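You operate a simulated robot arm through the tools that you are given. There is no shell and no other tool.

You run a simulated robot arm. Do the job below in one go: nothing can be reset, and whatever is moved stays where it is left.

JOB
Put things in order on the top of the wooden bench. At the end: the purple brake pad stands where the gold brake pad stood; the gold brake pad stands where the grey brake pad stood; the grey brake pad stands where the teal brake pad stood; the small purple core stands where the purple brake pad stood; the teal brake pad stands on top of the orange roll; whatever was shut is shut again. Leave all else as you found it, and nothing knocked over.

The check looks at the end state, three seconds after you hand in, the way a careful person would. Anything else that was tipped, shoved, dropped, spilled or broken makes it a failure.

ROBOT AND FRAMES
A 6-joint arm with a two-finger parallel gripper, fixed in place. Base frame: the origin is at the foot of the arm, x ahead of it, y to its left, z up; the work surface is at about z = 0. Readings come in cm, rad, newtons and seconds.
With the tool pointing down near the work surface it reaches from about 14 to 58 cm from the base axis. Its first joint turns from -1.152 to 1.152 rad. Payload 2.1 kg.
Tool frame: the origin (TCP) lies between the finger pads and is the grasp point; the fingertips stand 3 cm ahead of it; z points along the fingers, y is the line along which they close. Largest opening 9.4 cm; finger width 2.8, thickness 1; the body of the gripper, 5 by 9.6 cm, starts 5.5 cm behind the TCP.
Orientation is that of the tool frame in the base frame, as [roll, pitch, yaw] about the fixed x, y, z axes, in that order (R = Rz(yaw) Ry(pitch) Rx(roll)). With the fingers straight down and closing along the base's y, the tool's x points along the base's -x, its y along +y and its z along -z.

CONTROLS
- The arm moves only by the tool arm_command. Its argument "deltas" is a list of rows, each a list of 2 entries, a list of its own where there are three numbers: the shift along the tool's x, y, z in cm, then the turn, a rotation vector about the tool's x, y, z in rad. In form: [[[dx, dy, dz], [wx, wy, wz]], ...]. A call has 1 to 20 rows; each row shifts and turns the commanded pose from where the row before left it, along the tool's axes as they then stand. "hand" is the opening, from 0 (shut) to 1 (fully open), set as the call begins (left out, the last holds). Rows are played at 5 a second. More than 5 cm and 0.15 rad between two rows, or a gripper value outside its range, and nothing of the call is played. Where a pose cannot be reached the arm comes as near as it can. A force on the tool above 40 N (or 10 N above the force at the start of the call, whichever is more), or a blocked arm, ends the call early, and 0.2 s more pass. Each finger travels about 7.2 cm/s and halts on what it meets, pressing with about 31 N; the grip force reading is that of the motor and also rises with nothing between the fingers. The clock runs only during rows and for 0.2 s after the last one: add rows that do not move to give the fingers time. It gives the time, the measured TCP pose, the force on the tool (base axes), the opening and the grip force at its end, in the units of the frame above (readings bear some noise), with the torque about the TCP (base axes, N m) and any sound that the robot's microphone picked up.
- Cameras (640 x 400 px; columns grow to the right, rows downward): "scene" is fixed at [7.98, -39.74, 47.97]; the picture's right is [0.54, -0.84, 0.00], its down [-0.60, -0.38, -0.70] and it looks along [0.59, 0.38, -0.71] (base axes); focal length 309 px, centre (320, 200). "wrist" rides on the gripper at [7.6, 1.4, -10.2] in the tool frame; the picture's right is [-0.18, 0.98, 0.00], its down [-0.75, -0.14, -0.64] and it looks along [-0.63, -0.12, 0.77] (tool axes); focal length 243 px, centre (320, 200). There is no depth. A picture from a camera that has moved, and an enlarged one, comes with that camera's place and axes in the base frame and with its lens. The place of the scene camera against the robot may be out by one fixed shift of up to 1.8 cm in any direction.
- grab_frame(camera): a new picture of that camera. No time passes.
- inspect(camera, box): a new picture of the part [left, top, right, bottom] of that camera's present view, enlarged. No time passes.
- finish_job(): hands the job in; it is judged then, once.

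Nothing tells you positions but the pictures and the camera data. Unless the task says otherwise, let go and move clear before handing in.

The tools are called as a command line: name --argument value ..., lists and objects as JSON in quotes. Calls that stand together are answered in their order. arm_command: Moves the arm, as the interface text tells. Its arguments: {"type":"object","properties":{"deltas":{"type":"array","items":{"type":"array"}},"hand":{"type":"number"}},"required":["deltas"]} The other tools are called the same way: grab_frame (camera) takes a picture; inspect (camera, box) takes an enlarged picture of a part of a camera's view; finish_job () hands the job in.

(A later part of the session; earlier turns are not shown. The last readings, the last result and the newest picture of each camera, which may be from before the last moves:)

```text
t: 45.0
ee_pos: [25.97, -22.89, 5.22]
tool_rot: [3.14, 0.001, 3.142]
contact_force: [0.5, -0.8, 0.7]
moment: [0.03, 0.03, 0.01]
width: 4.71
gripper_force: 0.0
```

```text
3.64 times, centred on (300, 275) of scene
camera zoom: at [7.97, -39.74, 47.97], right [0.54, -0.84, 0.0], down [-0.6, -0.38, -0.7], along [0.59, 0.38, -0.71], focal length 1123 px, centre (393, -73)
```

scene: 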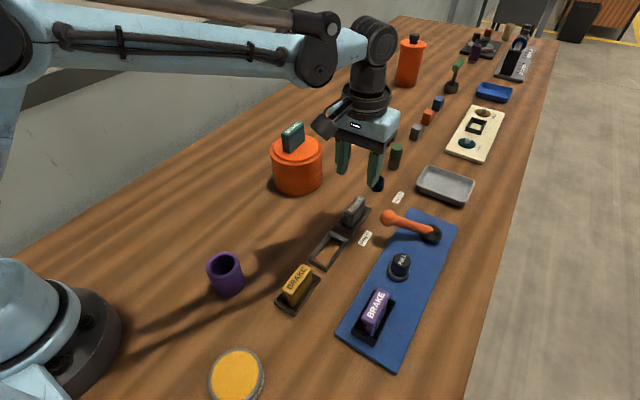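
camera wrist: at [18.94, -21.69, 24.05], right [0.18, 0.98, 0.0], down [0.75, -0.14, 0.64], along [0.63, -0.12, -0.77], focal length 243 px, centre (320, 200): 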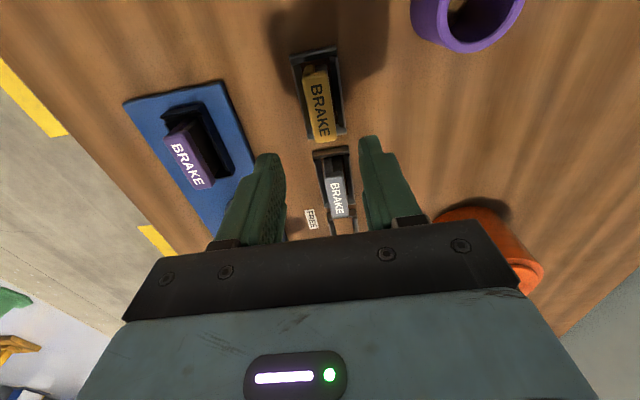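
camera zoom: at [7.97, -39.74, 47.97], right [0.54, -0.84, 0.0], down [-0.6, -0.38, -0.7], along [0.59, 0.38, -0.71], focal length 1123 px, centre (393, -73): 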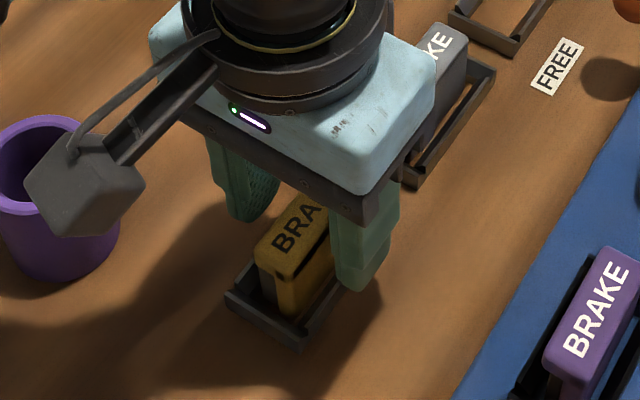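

arm_command --deltas '[[[0, 0, 0], [0, 0, 0]], [[0, 0, 0], [0, 0, 0]], [[0, 0, 0], [0, 0, 0]]]' --hand 0

arm_command --deltas '[[[0, 0, -0.5], [0, 0, 0]], [[0, 0, -1], [0, 0, 0]], [[0, 0, -1.5], [0, 0, 0]], [[0, 0, -2.5], [0, 0, 0]], [[0, 0, -3], [0, 0, 0]], [[0, 0, -2], [0, 0, 0]], [[0, 0, 0], [0, 0, 0]]]'

grab_frame --camera "wrist"

grab_frame --camera "scene"

```text
t: 45.8
ee_pos: [26.03, -22.86, 5.16]
tool_rot: [3.141, 0.001, -3.141]
contact_force: [0.2, 0.2, -0.1]
moment: [0.0, -0.01, -0.02]
width: 1.99
gripper_force: 31.2
```

```text
t: 47.4
ee_pos: [25.9, -22.62, 15.98]
tool_rot: [-3.141, -0.001, 3.142]
contact_force: [0.6, -0.6, -2.5]
moment: [0.01, 0.03, -0.02]
width: 1.96
gripper_force: 31.0
```

```text
taken
camera wrist: at [18.31, -21.23, 26.19], right [0.18, 0.98, 0.0], down [0.75, -0.14, 0.64], along [0.63, -0.12, -0.77], focal length 243 px, centre (320, 200)
```

wrist: 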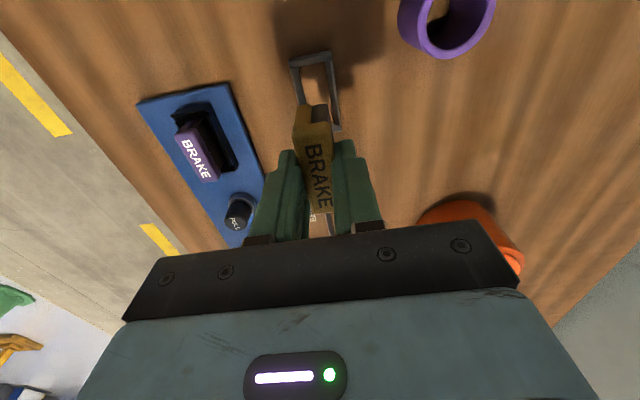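

```text
taken
```

scene: 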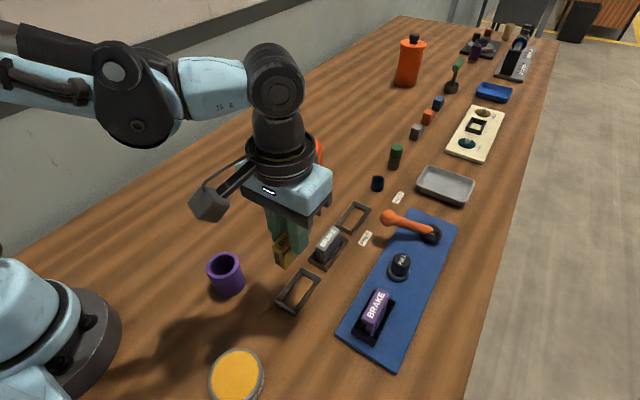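

Gold pad is held high (bottom ~10.8 cm), carrying it over the grey pad to the empty grey frame.

arm_command --deltas '[[[-3.79, 0, 0], [0, 0, 0]], [[-3.79, 0, 0], [0, 0, 0]], [[-3.79, 0, 0], [0, 0, 0]], [[-3.79, 0, 0], [0, 0, 0]], [[-3.79, 0, 0], [0, 0, 0]], [[0, 0, 2], [0, 0, 0]], [[0, 0, 2], [0, 0, 0]], [[0, 0, 0], [0, 0, 0]]]'

grab_frame --camera "wrist"

inspect --camera "wrist" --box '[240, 20, 400, 230]'

inspect --camera "scene" --box '[300, 150, 430, 270]'

```text
t: 49.2
ee_pos: [45.14, -22.74, 12.05]
tool_rot: [3.141, 0.001, -3.14]
contact_force: [0.8, -0.3, -2.2]
moment: [0.0, 0.02, 0.01]
width: 1.96
gripper_force: 31.3
```

```text
taken
camera wrist: at [37.56, -21.27, 22.18], right [0.18, 0.98, 0.0], down [0.75, -0.14, 0.64], along [0.63, -0.12, -0.77], focal length 243 px, centre (320, 200)
```

wrist: 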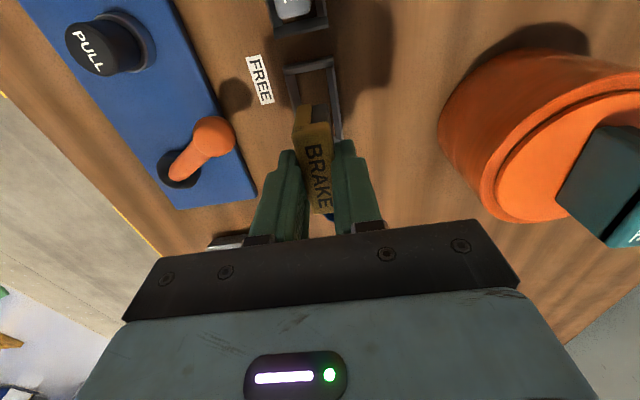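

```text
1.90 times, centred on (320, 125) of wrist
camera zoom: at [37.56, -21.27, 22.18], right [0.18, 0.98, 0.0], down [0.75, -0.14, 0.64], along [0.63, -0.12, -0.77], focal length 462 px, centre (320, 343)
```

zoom: 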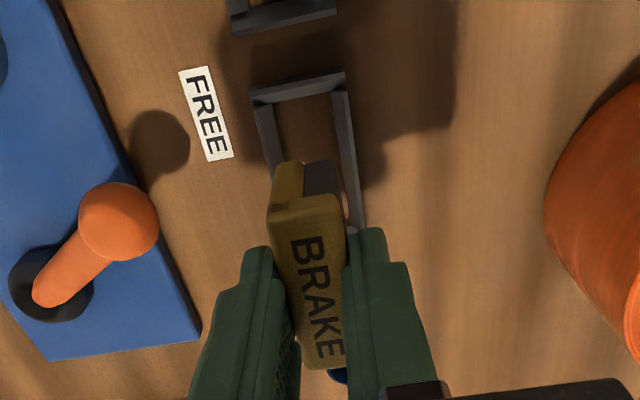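

```text
3.33 times, centred on (365, 210) of scene
camera zoom: at [7.98, -39.74, 47.97], right [0.54, -0.84, 0.0], down [-0.6, -0.38, -0.7], along [0.59, 0.38, -0.71], focal length 1030 px, centre (170, 167)
```

zoom: 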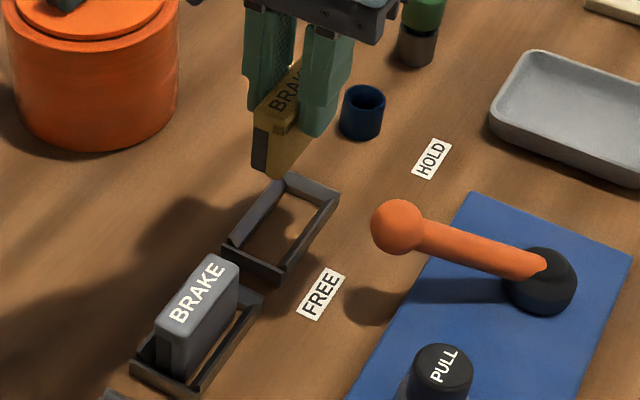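

arm_command --deltas '[[[0.15, -0.13, 1.5], [0, 0, 0]], [[0, 0, 2], [0, 0, 0]], [[0, 0, 1.5], [0, 0, 0]], [[0, 0, 0.8], [0, 0, 0]], [[0, 0, 0.5], [0, 0, 0]], [[0, 0, 0], [0, 0, 0]]]'

inspect --camera "wrist" --box '[240, 20, 400, 230]'

inspect --camera "scene" --box '[300, 150, 430, 270]'

```text
t: 50.6
ee_pos: [44.71, -23.0, 5.6]
tool_rot: [-3.142, 0.001, 3.141]
contact_force: [-0.3, -0.5, -2.1]
moment: [0.0, -0.02, -0.01]
width: 1.99
gripper_force: 31.5
```

```text
1.90 times, centred on (320, 125) of wrist
camera zoom: at [37.19, -21.45, 15.69], right [0.18, 0.98, 0.0], down [0.75, -0.14, 0.64], along [0.63, -0.12, -0.77], focal length 462 px, centre (320, 343)
```

zoom: 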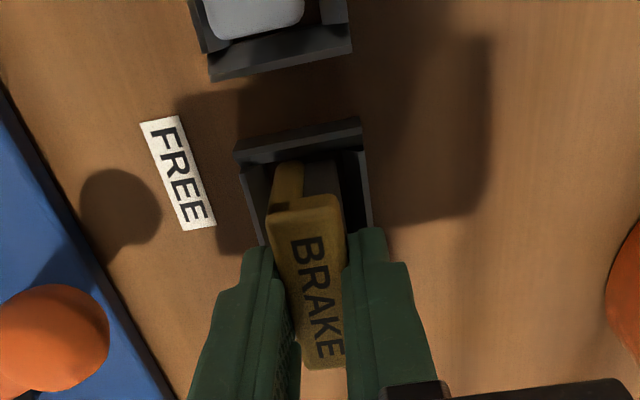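

```text
3.33 times, centred on (365, 210) of scene
camera zoom: at [7.98, -39.74, 47.97], right [0.54, -0.84, 0.0], down [-0.6, -0.38, -0.7], along [0.59, 0.38, -0.71], focal length 1030 px, centre (170, 167)
```

zoom: 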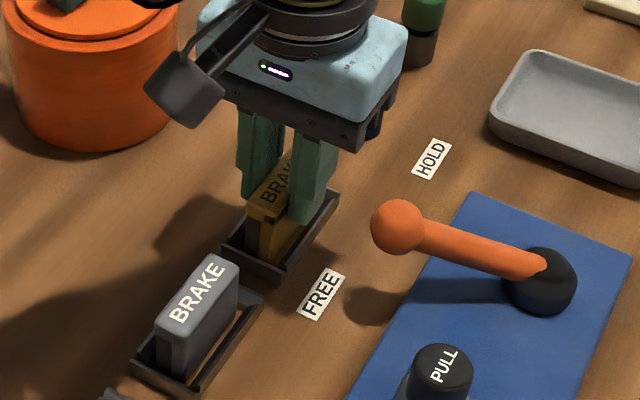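

arm_command --deltas '[[[-0.18, 0.06, 0.2], [0, 0, 0]], [[0, 0, 0.15], [0, 0, 0]], [[0, 0, 0], [0, 0, 0]]]'

```text
t: 51.4
ee_pos: [44.87, -22.82, 5.22]
tool_rot: [3.14, -0.001, 3.142]
contact_force: [0.8, 0.1, -1.9]
moment: [0.0, -0.01, 0.01]
width: 1.97
gripper_force: 31.3
```

arm_command --deltas '[[[0, 0, 0.1], [0, 0, 0]], [[0, 0, 0], [0, 0, 0]]]'

```text
t: 52.0
ee_pos: [44.95, -22.95, 5.12]
tool_rot: [-3.141, 0.002, -3.141]
contact_force: [4.2, 1.6, 24.5]
moment: [0.11, -0.04, -0.07]
width: 1.96
gripper_force: 30.4
```

Gold is seated in the grey frame. Letting go and rising.

arm_command --deltas '[[[0, 0, -0.04], [0, 0, 0]], [[0, 0, 0], [0, 0, 0]]]'

arm_command --deltas '[[[0, 0, 0], [0, 0, 0]], [[0, 0, 0], [0, 0, 0]], [[0, 0, -1], [0, 0, 0]], [[0, 0, -2], [0, 0, 0]], [[0, 0, -3], [0, 0, 0]], [[0, 0, -3], [0, 0, 0]], [[0, 0, 0], [0, 0, 0]]]' --hand 0.5

grab_frame --camera "wrist"

inspect --camera "scene" --box '[300, 150, 430, 270]'

```text
t: 52.6
ee_pos: [44.81, -22.85, 5.24]
tool_rot: [-3.14, 0.002, 3.141]
contact_force: [8.8, 2.4, 21.3]
moment: [0.14, -0.28, -0.01]
width: 1.97
gripper_force: 31.1
```

```text
t: 54.2
ee_pos: [44.75, -22.92, 14.01]
tool_rot: [-3.141, 0.0, -3.141]
contact_force: [0.0, 0.4, 0.3]
moment: [0.02, 0.03, 0.01]
width: 4.73
gripper_force: 0.1
```

```text
taken
camera wrist: at [37.13, -21.36, 24.21], right [0.18, 0.98, 0.0], down [0.75, -0.14, 0.64], along [0.63, -0.12, -0.77], focal length 243 px, centre (320, 200)
```

wrist: 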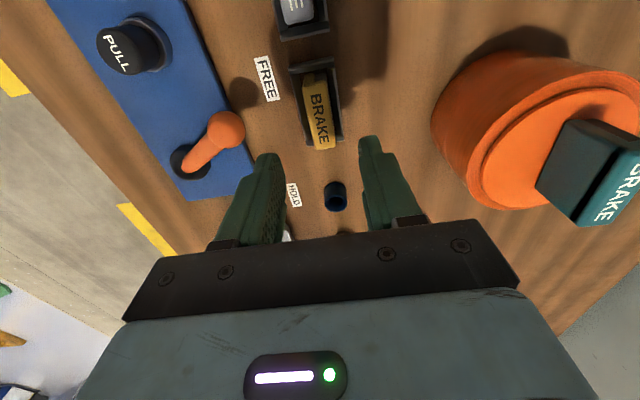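

```text
3.33 times, centred on (365, 210) of scene
camera zoom: at [7.98, -39.74, 47.97], right [0.54, -0.84, 0.0], down [-0.6, -0.38, -0.7], along [0.59, 0.38, -0.71], focal length 1030 px, centre (170, 167)
```

zoom: 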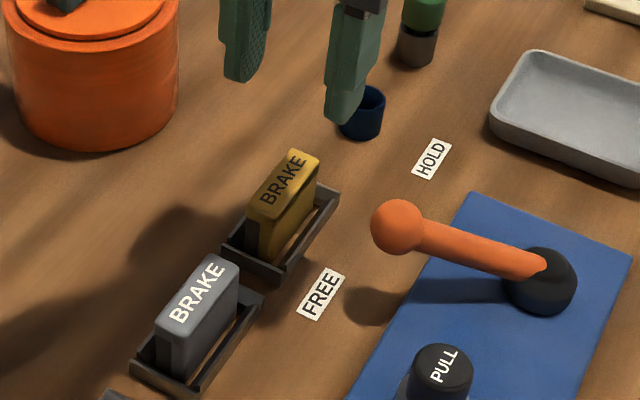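

Gold stands in the grey frame. Now back to the purple pad.

arm_command --deltas '[[[3.34, -2.5, 0], [0, 0, 0]], [[3.34, -2.5, 0], [0, 0, 0]], [[3.34, -2.5, 0], [0, 0, 0]], [[3.34, -2.5, 0], [0, 0, 0]], [[3.34, -2.5, 0], [0, 0, 0]], [[0, 0, 0], [0, 0, 0]]]'

grab_frame --camera "wrist"

inspect --camera "wrist" --box '[260, 30, 380, 170]'

```text
t: 55.6
ee_pos: [28.2, -35.3, 13.96]
tool_rot: [3.141, 0.001, 3.141]
contact_force: [-0.6, 0.1, -0.2]
moment: [0.01, 0.0, 0.0]
width: 4.71
gripper_force: 0.0
```

```text
taken
camera wrist: at [20.57, -33.87, 24.15], right [0.18, 0.98, 0.0], down [0.75, -0.14, 0.64], along [0.63, -0.12, -0.77], focal length 243 px, centre (320, 200)
```

wrist: 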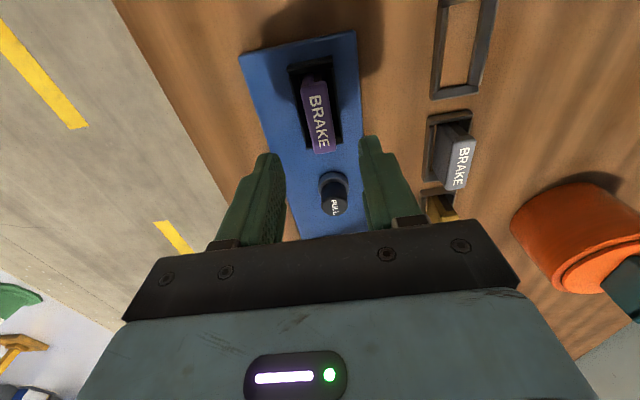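

```text
2.86 times, centred on (320, 100) of wrist
camera zoom: at [20.57, -33.87, 24.15], right [0.18, 0.98, 0.0], down [0.75, -0.14, 0.64], along [0.63, -0.12, -0.77], focal length 693 px, centre (320, 486)
```

zoom: 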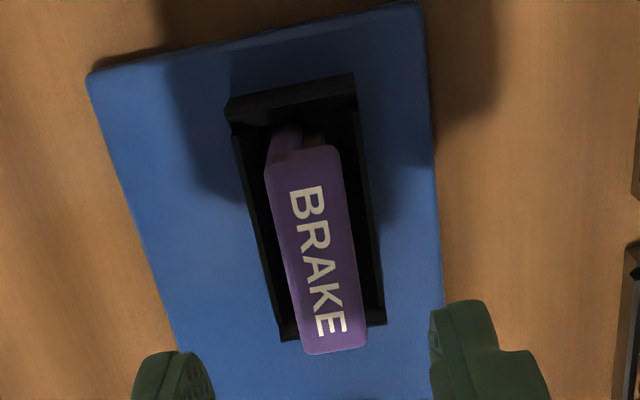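

arm_command --deltas '[[[0, 0, 2.5], [0, 0, 0]], [[0, 0, 2], [0, 0, 0]], [[0, 0, 1.6], [0, 0, 0]], [[0, 0, 1.2], [0, 0, 0]], [[0, 0, 0], [0, 0, 0]]]'

arm_command --deltas '[[[0, 0, 0], [0, 0, 0]], [[0, 0, 0], [0, 0, 0]], [[0, 0, 0], [0, 0, 0]]]' --hand 0

inspect --camera "wrist" --box '[240, 30, 400, 240]'

```text
t: 56.8
ee_pos: [28.15, -35.31, 6.64]
tool_rot: [-3.141, 0.0, -3.141]
contact_force: [-0.4, 0.1, -0.2]
moment: [-0.01, 0.01, -0.01]
width: 4.71
gripper_force: 0.1
```

```text
t: 57.6
ee_pos: [28.23, -35.39, 6.82]
tool_rot: [-3.14, 0.0, -3.141]
contact_force: [-0.3, 0.0, -0.7]
moment: [-0.04, 0.04, -0.03]
width: 1.97
gripper_force: 31.7
```

```text
1.90 times, centred on (320, 135) of wrist
camera zoom: at [20.54, -33.84, 16.93], right [0.18, 0.98, 0.0], down [0.75, -0.14, 0.64], along [0.63, -0.12, -0.77], focal length 462 px, centre (320, 324)
```

zoom: 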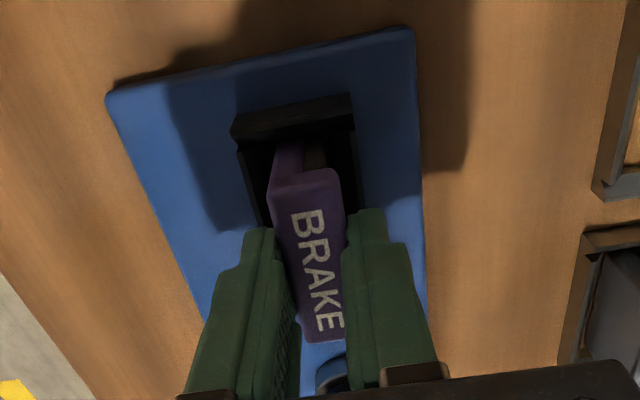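

Purple pad gripped. Lifting and carrying it to the empty gold frame at [25.95,-22.9].

arm_command --deltas '[[[0, 0, -0.5], [0, 0, 0]], [[0, 0, -1], [0, 0, 0]], [[0, 0, -1.5], [0, 0, 0]], [[0, 0, -2], [0, 0, 0]], [[0, 0, -2], [0, 0, 0]], [[0.55, 3.1, 0], [0, 0, 0]], [[0.55, 3.1, 0], [0, 0, 0]], [[0.55, 3.1, 0], [0, 0, 0]], [[0.55, 3.1, 0], [0, 0, 0]], [[0, 0, 0], [0, 0, 0]]]'

grab_frame --camera "wrist"

inspect --camera "wrist" --box '[240, 20, 400, 230]'

grab_frame --camera "scene"

```text
t: 59.8
ee_pos: [26.03, -23.12, 13.98]
tool_rot: [-3.141, 0.0, -3.141]
contact_force: [-0.5, -0.2, -1.8]
moment: [0.0, 0.03, 0.01]
width: 1.93
gripper_force: 30.4
```

```text
taken
camera wrist: at [18.37, -21.58, 24.15], right [0.18, 0.98, 0.0], down [0.75, -0.14, 0.64], along [0.63, -0.12, -0.77], focal length 243 px, centre (320, 200)
```

wrist: 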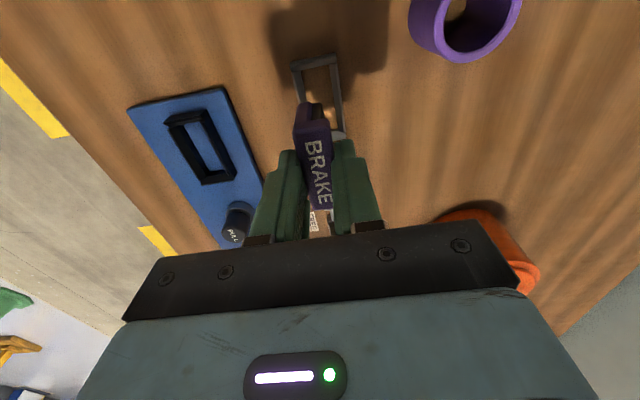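

```text
1.90 times, centred on (320, 125) of wrist
camera zoom: at [18.37, -21.58, 24.15], right [0.18, 0.98, 0.0], down [0.75, -0.14, 0.64], along [0.63, -0.12, -0.77], focal length 462 px, centre (320, 343)
```

zoom: 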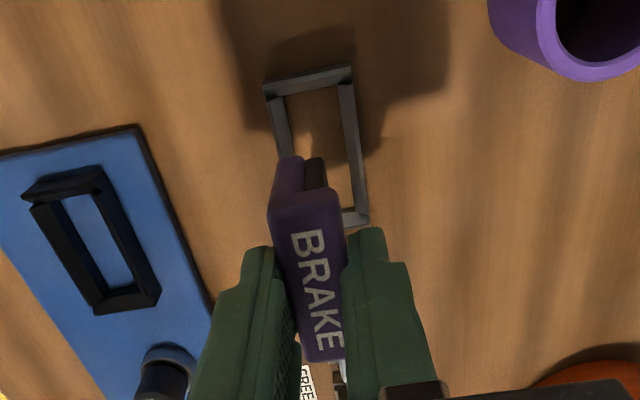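

```text
taken
```

scene: 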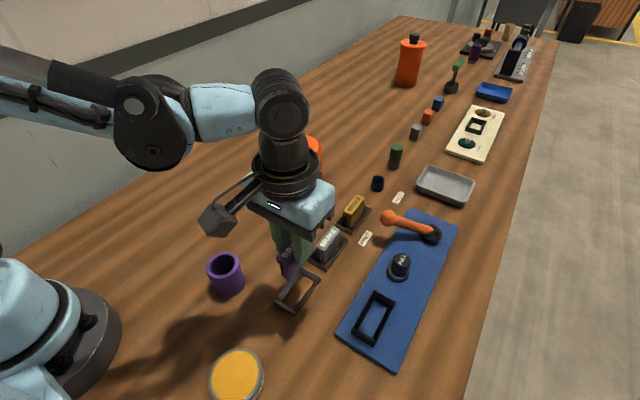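

arm_command --deltas '[[[0, 0.15, 2.5], [0, 0, 0]], [[0, 0, 2.5], [0, 0, 0]], [[0, 0, 1.5], [0, 0, 0]], [[0, 0, 0.8], [0, 0, 0]], [[0, 0, 0.4], [0, 0, 0]], [[0, 0, 0], [0, 0, 0]]]'

inspect --camera "wrist" --box '[240, 20, 400, 230]'

inspect --camera "scene" --box '[240, 220, 360, 330]'

```text
t: 61.2
ee_pos: [26.07, -22.92, 6.03]
tool_rot: [-3.141, 0.001, -3.142]
contact_force: [-0.2, -0.3, -0.4]
moment: [0.0, -0.05, 0.01]
width: 1.94
gripper_force: 30.5
```

```text
1.90 times, centred on (320, 125) of wrist
camera zoom: at [18.37, -21.42, 16.27], right [0.18, 0.98, 0.0], down [0.75, -0.14, 0.64], along [0.63, -0.12, -0.77], focal length 462 px, centre (320, 343)
```

zoom: 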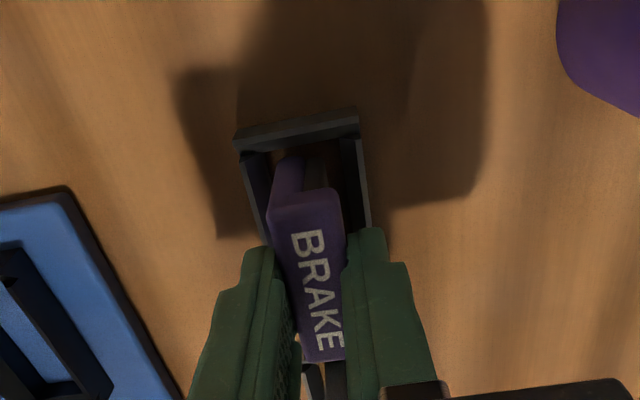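

```text
3.64 times, centred on (300, 275) of scene
camera zoom: at [7.98, -39.74, 47.97], right [0.54, -0.84, 0.0], down [-0.6, -0.38, -0.7], along [0.59, 0.38, -0.71], focal length 1123 px, centre (393, -73)
```

zoom: 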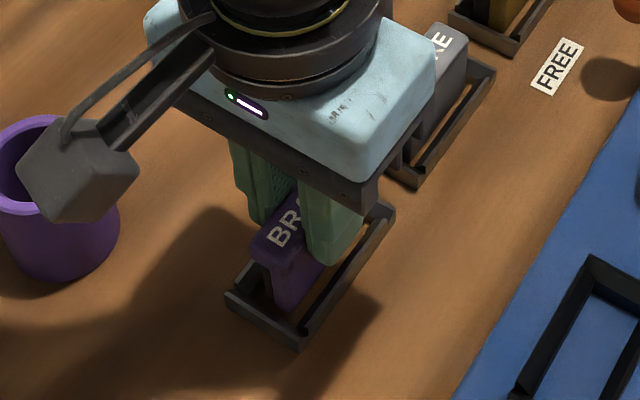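

arm_command --deltas '[[[0, 0, 0.2], [0, 0, 0]], [[0, 0, 0], [0, 0, 0]]]'

arm_command --deltas '[[[0, 0, 0.1], [0, 0, 0]], [[0, 0, 0], [0, 0, 0]]]'

```text
t: 61.8
ee_pos: [25.94, -22.81, 5.96]
tool_rot: [3.14, -0.001, 3.142]
contact_force: [0.2, -0.2, -2.1]
moment: [-0.02, 0.04, 0.0]
width: 1.93
gripper_force: 30.9
```

```text
t: 62.4
ee_pos: [25.86, -22.73, 5.81]
tool_rot: [-3.141, -0.001, -3.141]
contact_force: [0.6, 0.7, -1.0]
moment: [0.01, 0.01, 0.01]
width: 1.94
gripper_force: 31.2
```

arm_command --deltas '[[[0, 0, 0.1], [0, 0, 0]], [[0, 0, 0], [0, 0, 0]]]'

```text
t: 63.0
ee_pos: [25.97, -22.82, 5.7]
tool_rot: [3.141, 0.0, -3.14]
contact_force: [-0.3, 0.3, -1.4]
moment: [0.03, 0.02, -0.02]
width: 1.93
gripper_force: 30.9
```

arm_command --deltas '[[[0, 0, 0.1], [0, 0, 0]], [[0, 0, 0], [0, 0, 0]]]'

```text
t: 63.6
ee_pos: [25.96, -22.72, 5.68]
tool_rot: [3.14, 0.0, 3.141]
contact_force: [0.6, 0.4, -1.7]
moment: [0.01, 0.0, -0.02]
width: 1.93
gripper_force: 30.8
```

arm_command --deltas '[[[0, 0, 0.1], [0, 0, 0]], [[0, 0, 0], [0, 0, 0]]]'

```text
t: 64.2
ee_pos: [26.02, -22.74, 5.56]
tool_rot: [3.141, -0.002, 3.141]
contact_force: [-4.8, -0.8, 24.6]
moment: [-0.02, 0.15, 0.03]
width: 1.94
gripper_force: 31.0
```

Purple is seated in the gold frame. Letting go and rising.

arm_command --deltas '[[[0, 0, 0], [0, 0, 0]], [[0, 0, 0], [0, 0, 0]], [[0, 0, -1], [0, 0, 0]], [[0, 0, -2], [0, 0, 0]], [[0, 0, -3], [0, 0, 0]], [[0, 0, -3], [0, 0, 0]], [[0, 0, 0], [0, 0, 0]]]' --hand 0.5

grab_frame --camera "wrist"

grab_frame --camera "scene"

inspect --camera "scene" --box '[240, 220, 360, 330]'

inspect --camera "scene" --box '[330, 270, 420, 370]'

```text
t: 65.8
ee_pos: [25.92, -22.82, 14.37]
tool_rot: [3.141, 0.0, 3.14]
contact_force: [0.1, 0.5, -0.5]
moment: [0.02, -0.02, -0.01]
width: 4.71
gripper_force: 0.0
```

```text
taken
camera wrist: at [18.34, -21.33, 24.51], right [0.18, 0.98, 0.0], down [0.75, -0.14, 0.64], along [0.63, -0.12, -0.77], focal length 243 px, centre (320, 200)
```

wrist: 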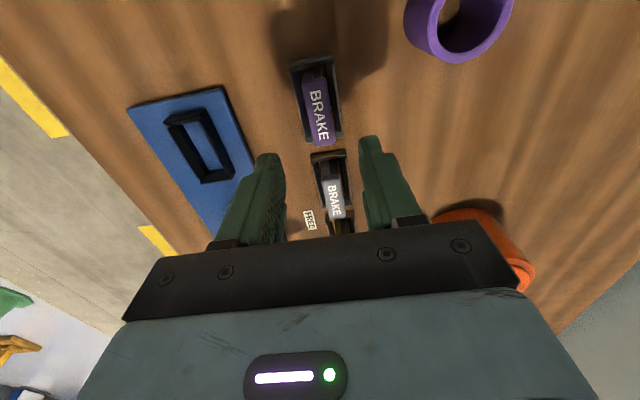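

```text
taken
```

scene: 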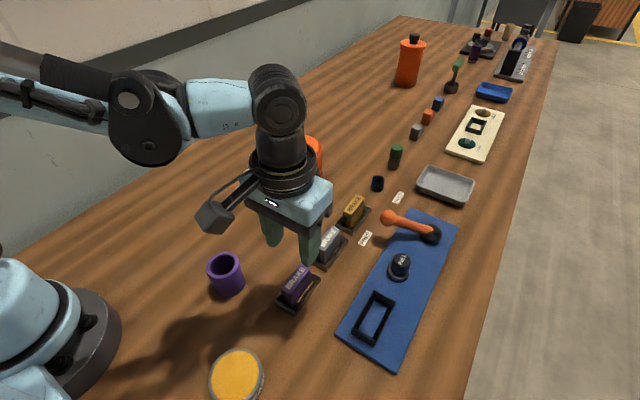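

```text
3.64 times, centred on (300, 275) of scene
camera zoom: at [7.98, -39.74, 47.97], right [0.54, -0.84, 0.0], down [-0.6, -0.38, -0.7], along [0.59, 0.38, -0.71], focal length 1123 px, centre (393, -73)
```

zoom: 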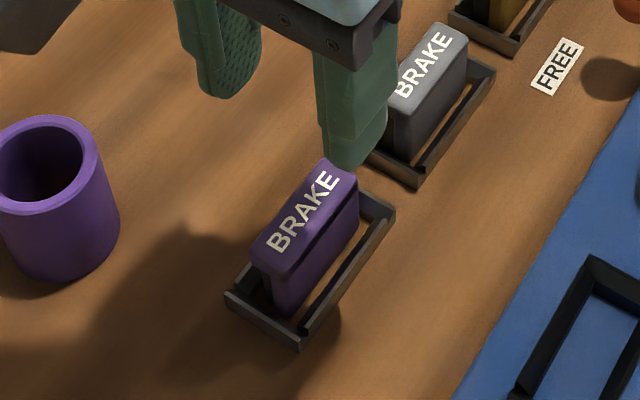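

```text
4.00 times, centred on (375, 320) of scene
camera zoom: at [7.98, -39.74, 47.97], right [0.54, -0.84, 0.0], down [-0.6, -0.38, -0.7], along [0.59, 0.38, -0.71], focal length 1236 px, centre (100, -280)
```

zoom: 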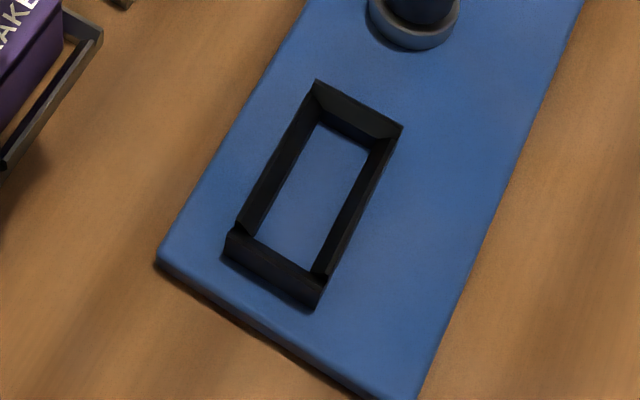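

Purple stands in the gold frame. Before moving the core, I'll look again at other purple things, to be certain which is the "small purple core".

inspect --camera "scene" --box '[460, 30, 500, 70]'

inspect --camera "scene" --box '[490, 15, 545, 50]'

inspect --camera "scene" --box '[365, 140, 410, 200]'

inspect --camera "scene" --box '[200, 245, 255, 305]'

```text
10.00 times, centred on (480, 50) of scene
camera zoom: at [7.98, -39.74, 47.97], right [0.54, -0.84, 0.0], down [-0.6, -0.38, -0.7], along [0.59, 0.38, -0.71], focal length 3089 px, centre (-1280, 1700)
```

zoom: 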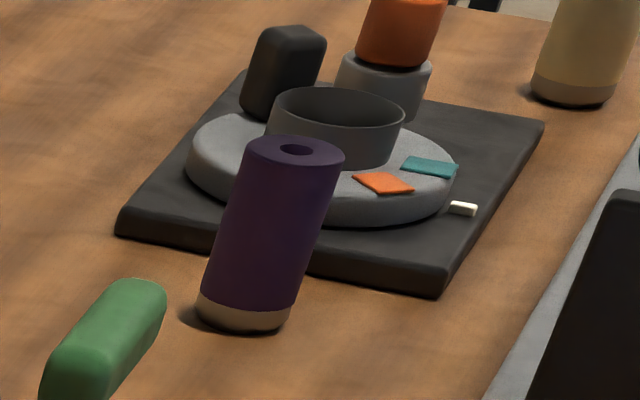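

```text
11.43 times, centred on (518, 32) of scene
camera zoom: at [7.98, -39.74, 47.97], right [0.54, -0.84, 0.0], down [-0.6, -0.38, -0.7], along [0.59, 0.38, -0.71], focal length 3530 px, centre (-1937, 2114)
```

zoom: 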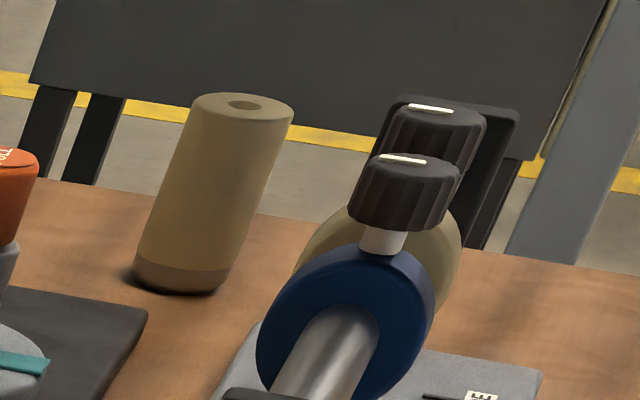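

```text
6.67 times, centred on (388, 170) of scene
camera zoom: at [7.98, -39.74, 47.97], right [0.54, -0.84, 0.0], down [-0.6, -0.38, -0.7], along [0.59, 0.38, -0.71], focal length 2059 px, centre (-130, 400)
```

zoom: 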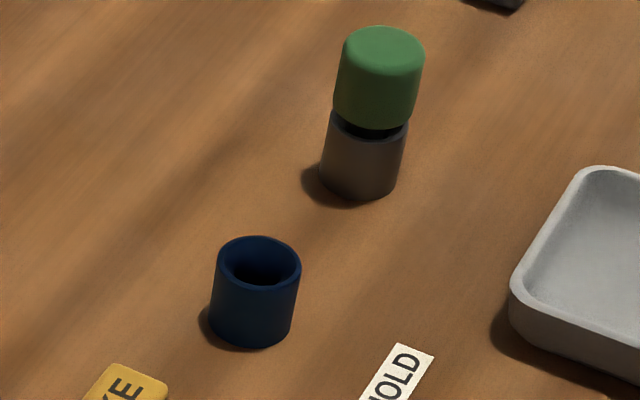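

```text
6.67 times, centred on (228, 275) of scene
camera zoom: at [7.98, -39.74, 47.97], right [0.54, -0.84, 0.0], down [-0.6, -0.38, -0.7], along [0.59, 0.38, -0.71], focal length 2059 px, centre (937, -300)
```

zoom: 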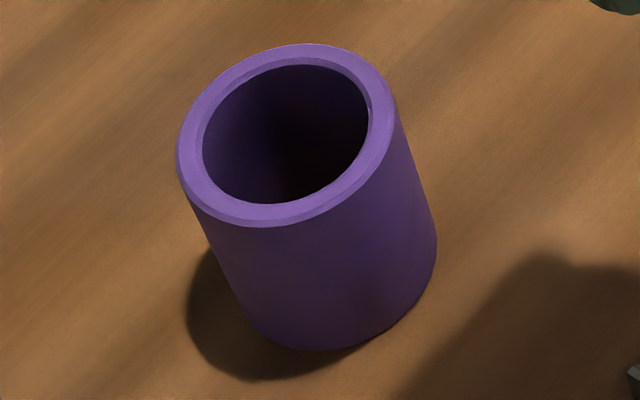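

I'd like a sharper look at the roll's top edge and at the empty nest before deciding about the core.

arm_command --deltas '[[[0, -3, -2], [0, 0, 0]], [[0, -3, -2], [0, 0, 0]], [[0, -3, 0], [0, 0, 0]], [[0, -3, 0], [0, 0, 0]], [[0, 0, 0], [0, 0, 0]]]'

inspect --camera "scene" --box '[270, 125, 328, 165]'

inspect --camera "scene" --box '[290, 145, 328, 170]'

grab_frame --camera "wrist"

inspect --camera "wrist" --box '[240, 20, 400, 180]'

```text
t: 67.0
ee_pos: [26.13, -35.08, 18.58]
tool_rot: [3.142, 0.001, 3.141]
contact_force: [-0.4, -0.1, -0.3]
moment: [0.0, -0.02, 0.0]
width: 4.69
gripper_force: 0.0
```

```text
10.00 times, centred on (299, 145) of scene
camera zoom: at [7.97, -39.74, 47.97], right [0.54, -0.84, 0.0], down [-0.6, -0.38, -0.7], along [0.59, 0.38, -0.71], focal length 3089 px, centre (530, 750)
```

zoom: 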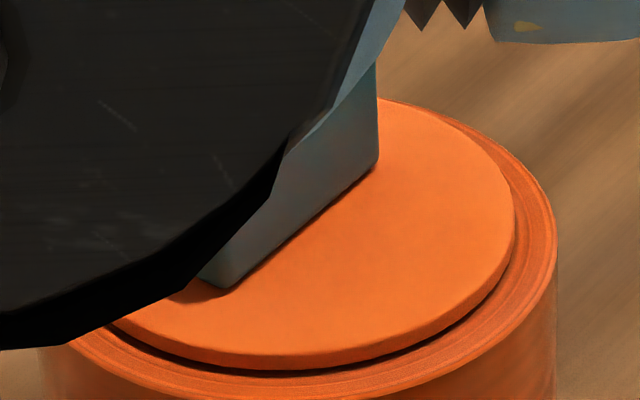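

```text
16.00 times, centred on (309, 158) of scene
camera zoom: at [7.97, -39.74, 47.97], right [0.54, -0.84, 0.0], down [-0.6, -0.38, -0.7], along [0.59, 0.38, -0.71], focal length 4942 px, centre (496, 880)
```

zoom: 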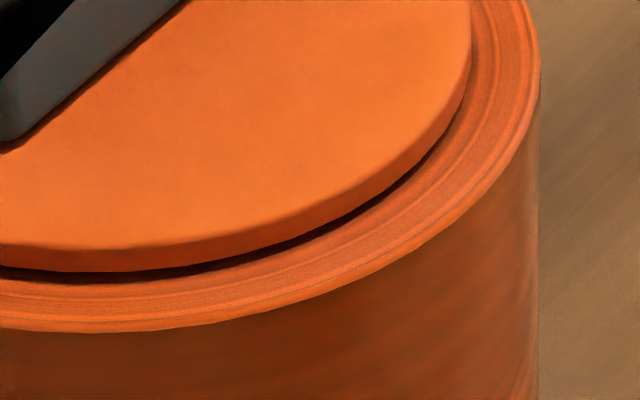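

```text
taken
camera wrist: at [18.45, -33.56, 28.74], right [0.18, 0.98, 0.0], down [0.75, -0.14, 0.64], along [0.63, -0.12, -0.77], focal length 243 px, centre (320, 200)
```

wrist: 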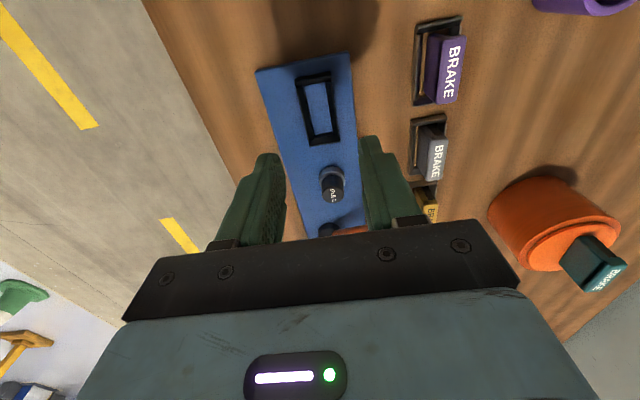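

```text
2.50 times, centred on (320, 100) of wrist
camera zoom: at [18.45, -33.56, 28.74], right [0.18, 0.98, 0.0], down [0.75, -0.14, 0.64], along [0.63, -0.12, -0.77], focal length 606 px, centre (320, 450)
```

zoom: 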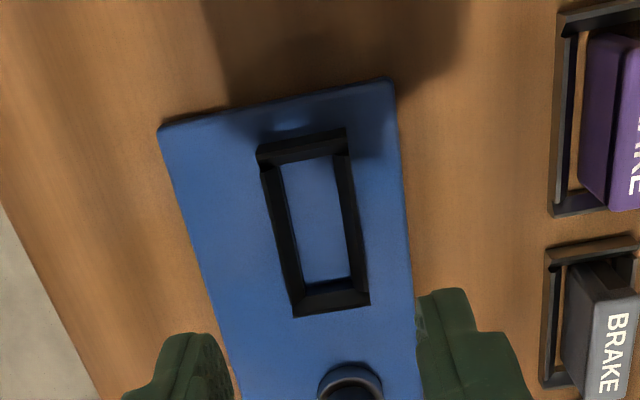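

The roll's disc is simply its flat end, wider than the hand could take, and the only hollow purple "core" anywhere in reach is the tube at [20.9,-12.4]. Going above it now to measure and grip it.

arm_command --deltas '[[[0.75, 3.2, 0], [0, 0, 0]], [[0.75, 3.2, 0], [0, 0, 0]], [[0.75, 3.2, 0], [0, 0, 0]], [[0.75, 3.2, 0], [0, 0, 0]], [[0.75, 3.2, 0], [0, 0, 0]], [[0.75, 3.2, 0], [0, 0, 0]], [[0.75, 3.2, 0], [0, 0, 0]], [[0, 0, 2], [0, 0, 0]], [[0, 0, 0], [0, 0, 0]]]' --hand 0.8

grab_frame --camera "wrist"

inspect --camera "wrist" --box '[250, 20, 410, 160]'

grab_frame --camera "scene"

```text
t: 69.0
ee_pos: [20.64, -12.25, 16.43]
tool_rot: [-3.141, -0.001, -3.141]
contact_force: [-0.8, -0.1, -0.6]
moment: [-0.01, -0.02, -0.01]
width: 7.54
gripper_force: 0.0
```

```text
taken
camera wrist: at [13.02, -10.84, 26.55], right [0.18, 0.98, 0.0], down [0.75, -0.14, 0.64], along [0.63, -0.12, -0.77], focal length 243 px, centre (320, 200)
```

wrist: 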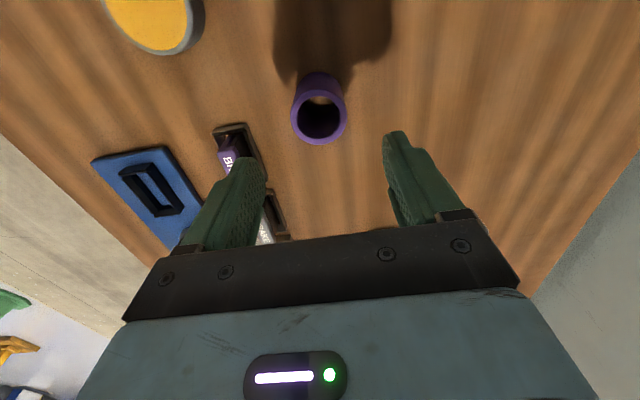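

```text
2.86 times, centred on (330, 90) of wrist
camera zoom: at [13.02, -10.84, 26.55], right [0.18, 0.98, 0.0], down [0.75, -0.14, 0.64], along [0.63, -0.12, -0.77], focal length 693 px, centre (291, 514)
```

zoom: 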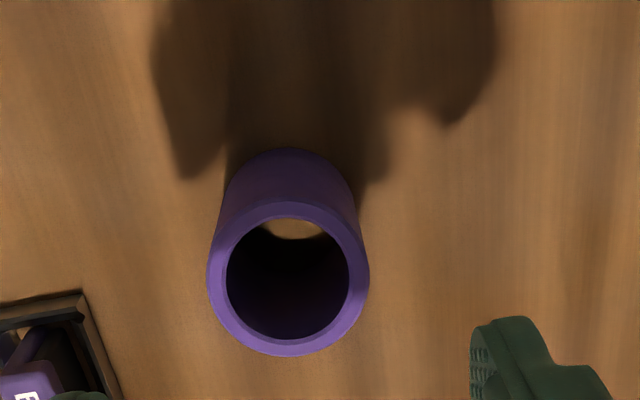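

```text
taken
```

scene: 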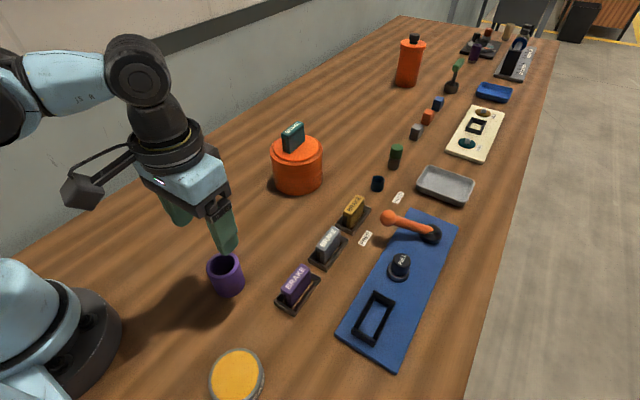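

arm_command --deltas '[[[-0.2, -0.13, 2.5], [0, 0, 0]], [[0, 0, 3], [0, 0, 0]], [[0, 0, 3], [0, 0, 0]], [[0, 0, 2], [0, 0, 0]], [[0, 0, 1.2], [0, 0, 0]], [[0, 0, 0], [0, 0, 0]]]'

grab_frame --camera "wrist"

inspect --camera "scene" --box '[160, 220, 290, 320]'

```text
t: 70.4
ee_pos: [20.73, -12.72, 4.73]
tool_rot: [-3.141, 0.0, 3.141]
contact_force: [-0.8, -0.7, -0.4]
moment: [0.03, 0.02, -0.01]
width: 7.53
gripper_force: 0.0
```

```text
taken
camera wrist: at [13.12, -11.27, 14.93], right [0.18, 0.98, 0.0], down [0.75, -0.14, 0.64], along [0.63, -0.12, -0.77], focal length 243 px, centre (320, 200)
```

wrist: 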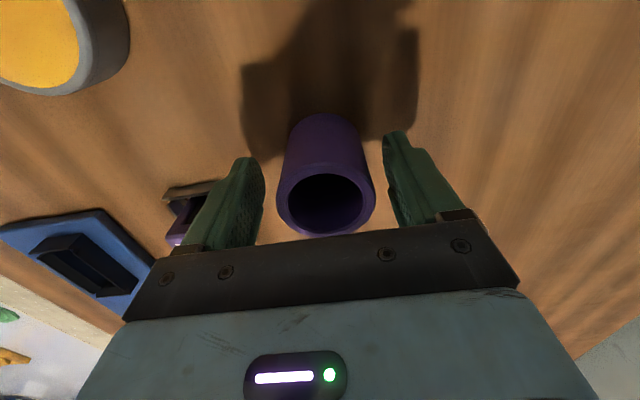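

```text
4.00 times, centred on (225, 270) of scene
camera zoom: at [7.97, -39.74, 47.97], right [0.54, -0.84, 0.0], down [-0.6, -0.38, -0.7], along [0.59, 0.38, -0.71], focal length 1236 px, centre (700, -80)
```

zoom: 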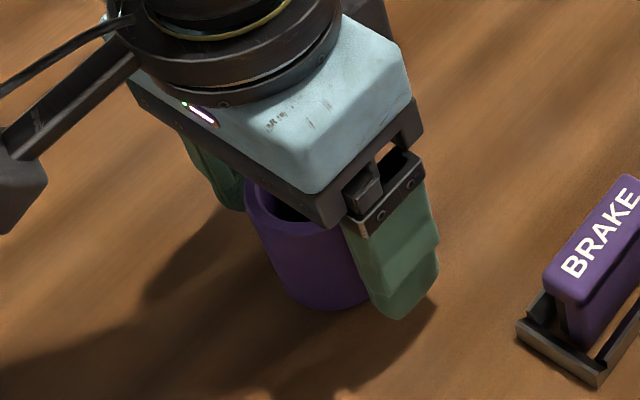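

Slightly re-centering and closing on the core.

arm_command --deltas '[[[-0.1, 0.28, 0], [0, 0, 0]], [[0, 0, 0], [0, 0, 0]]]'

arm_command --deltas '[[[0, 0, 0], [0, 0, 0]], [[0, 0, 0], [0, 0, 0]], [[0, 0, 0], [0, 0, 0]]]' --hand 0.2

grab_frame --camera "wrist"

```text
t: 71.0
ee_pos: [20.9, -12.42, 4.83]
tool_rot: [-3.141, 0.0, -3.14]
contact_force: [0.7, 0.6, -0.2]
moment: [0.02, -0.01, 0.01]
width: 7.54
gripper_force: 0.1
```

```text
t: 71.8
ee_pos: [20.78, -12.3, 4.87]
tool_rot: [3.141, 0.001, -3.141]
contact_force: [-0.3, -0.3, 2.6]
moment: [-0.02, -0.01, -0.01]
width: 4.91
gripper_force: 31.2
```

```text
taken
camera wrist: at [13.29, -10.93, 14.99], right [0.18, 0.98, 0.0], down [0.75, -0.14, 0.64], along [0.63, -0.12, -0.77], focal length 243 px, centre (320, 200)
```

wrist: 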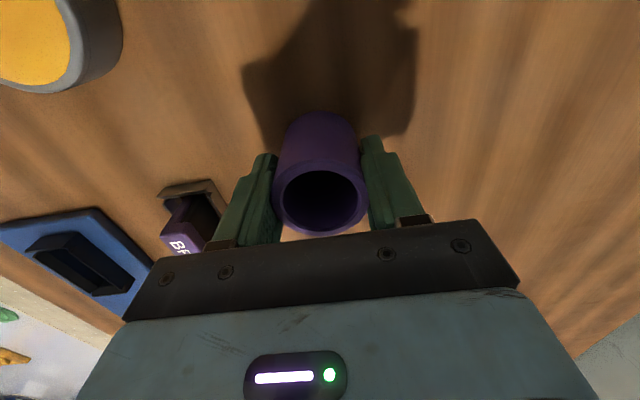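

Core gripped (4.9 cm). Lifting and checking the spot beneath.

arm_command --deltas '[[[0, 0, -0.5], [0, 0, 0]], [[0, 0, -1], [0, 0, 0]], [[0, 0, -2], [0, 0, 0]], [[0, 0, -3], [0, 0, 0]], [[0, 0, -3], [0, 0, 0]], [[0, 0, -2], [0, 0, 0]], [[0, 0, 0], [0, 0, 0]]]'

grab_frame --camera "scene"

grab_frame --camera "wrist"

```text
t: 73.4
ee_pos: [20.78, -12.28, 16.29]
tool_rot: [-3.141, 0.0, 3.141]
contact_force: [-0.3, 0.9, -0.4]
moment: [0.01, -0.01, 0.02]
width: 4.91
gripper_force: 31.8
```

```text
taken
```

scene: 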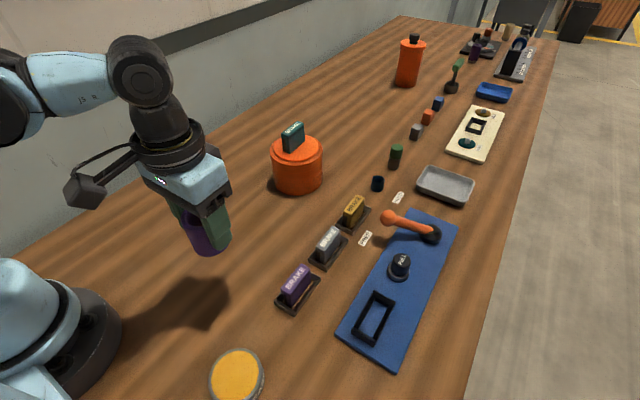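

```text
taken
camera wrist: at [13.21, -10.78, 26.41], right [0.18, 0.98, 0.0], down [0.75, -0.14, 0.64], along [0.63, -0.12, -0.77], focal length 243 px, centre (320, 200)
```

wrist: 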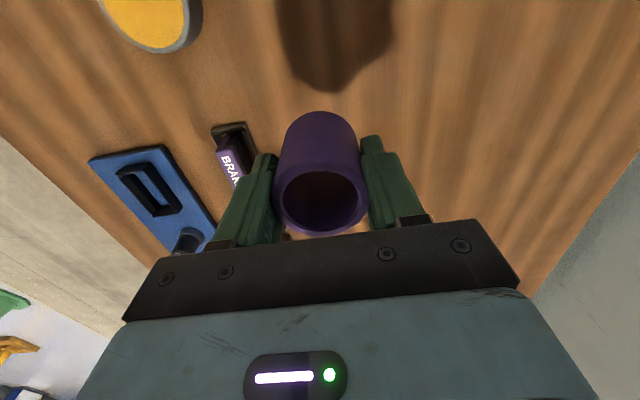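

Nothing was under it. Carrying the core over to the empty nest on the blue mat, at about [27.97,-35.42].

arm_command --deltas '[[[-1.03, -3.3, 0], [0, 0, 0]], [[-1.03, -3.3, 0], [0, 0, 0]], [[-1.03, -3.3, 0], [0, 0, 0]], [[-1.03, -3.3, 0], [0, 0, 0]], [[-1.03, -3.3, 0], [0, 0, 0]], [[-1.03, -3.3, 0], [0, 0, 0]], [[-1.03, -3.3, 0], [0, 0, 0]], [[0, 0, 0], [0, 0, 0]]]'

grab_frame --camera "wrist"

inspect --camera "wrist" --box '[240, 30, 400, 240]'

inspect --camera "scene" --box '[310, 220, 440, 370]'

```text
t: 75.2
ee_pos: [28.31, -35.45, 16.26]
tool_rot: [3.141, -0.001, 3.141]
contact_force: [-0.9, -0.6, -0.7]
moment: [0.01, -0.04, 0.03]
width: 4.9
gripper_force: 30.6
```

```text
taken
camera wrist: at [20.71, -34.0, 26.42], right [0.18, 0.98, 0.0], down [0.75, -0.14, 0.64], along [0.63, -0.12, -0.77], focal length 243 px, centre (320, 200)
```

wrist: 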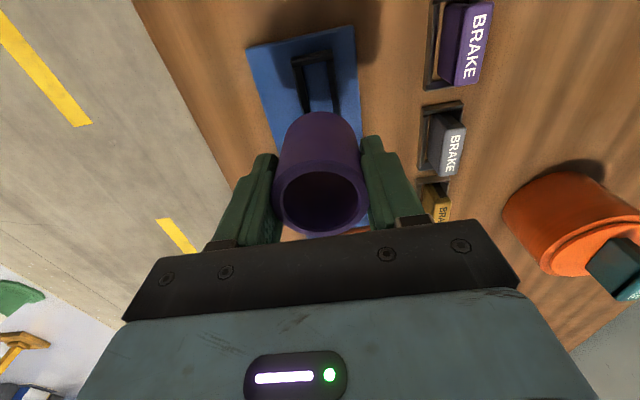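

```text
1.90 times, centred on (320, 135) of wrist
camera zoom: at [20.71, -34.0, 26.42], right [0.18, 0.98, 0.0], down [0.75, -0.14, 0.64], along [0.63, -0.12, -0.77], focal length 462 px, centre (320, 324)
```

zoom: 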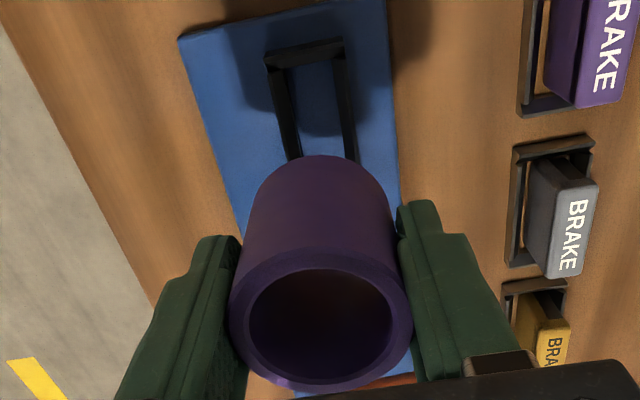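

```text
2.67 times, centred on (375, 295) of scene
camera zoom: at [7.97, -39.74, 47.97], right [0.54, -0.84, 0.0], down [-0.6, -0.38, -0.7], along [0.59, 0.38, -0.71], focal length 824 px, centre (173, -53)
```

zoom: 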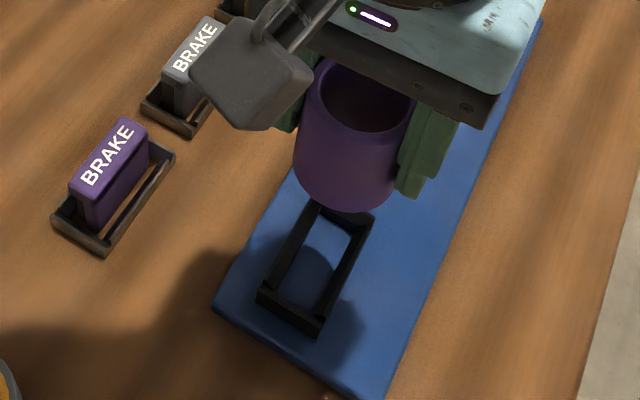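

arm_command --deltas '[[[0.33, 0.03, 2.5], [0, 0, 0]], [[0, 0, 2.5], [0, 0, 0]], [[0, 0, 1.5], [0, 0, 0]], [[0, 0, 1], [0, 0, 0]], [[0, 0, 0.4], [0, 0, 0]], [[0, 0, 0], [0, 0, 0]]]'

inspect --camera "scene" --box '[320, 230, 430, 360]'

inspect --camera "wrist" --box '[240, 30, 400, 240]'

```text
t: 76.6
ee_pos: [27.72, -35.46, 8.33]
tool_rot: [3.141, -0.003, 3.141]
contact_force: [-0.1, 0.6, 0.1]
moment: [0.03, -0.03, 0.03]
width: 4.91
gripper_force: 30.9
```

```text
3.08 times, centred on (375, 295) of scene
camera zoom: at [7.98, -39.74, 47.97], right [0.54, -0.84, 0.0], down [-0.6, -0.38, -0.7], along [0.59, 0.38, -0.71], focal length 950 px, centre (151, -92)
```

zoom: 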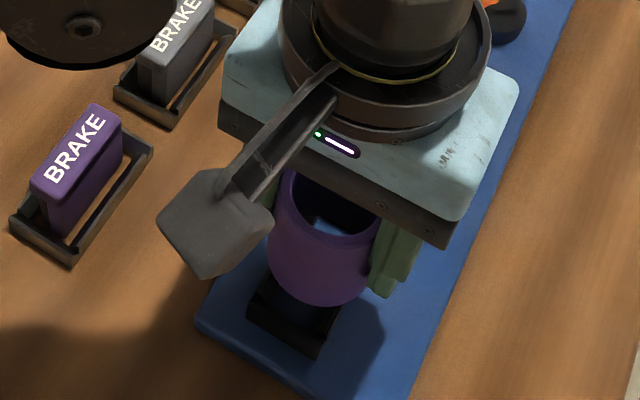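

```text
1.90 times, centred on (320, 135) of wrist
camera zoom: at [20.2, -34.0, 18.5], right [0.18, 0.98, 0.0], down [0.75, -0.14, 0.64], along [0.63, -0.12, -0.77], focal length 462 px, centre (320, 324)
```

zoom: 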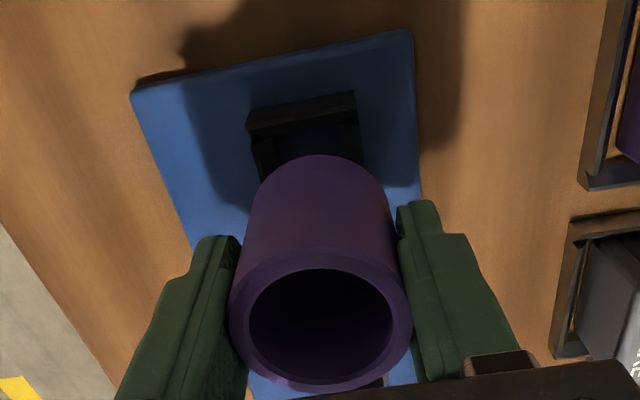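

arm_command --deltas '[[[-0.2, 0.03, 0.2], [0, 0, 0]], [[0, 0, 0.15], [0, 0, 0]], [[0, 0, 0], [0, 0, 0]]]'

arm_command --deltas '[[[0, 0, 0.12], [0, 0, 0]], [[0, 0, 0], [0, 0, 0]]]'

```text
t: 77.4
ee_pos: [28.18, -35.27, 8.16]
tool_rot: [-3.141, -0.001, -3.141]
contact_force: [0.0, -0.5, -0.4]
moment: [-0.01, 0.0, -0.01]
width: 4.89
gripper_force: 30.9
```

```text
t: 78.0
ee_pos: [28.14, -35.29, 7.87]
tool_rot: [3.141, 0.001, -3.141]
contact_force: [-0.2, -0.5, -0.5]
moment: [0.03, 0.0, -0.01]
width: 4.9
gripper_force: 31.2
```

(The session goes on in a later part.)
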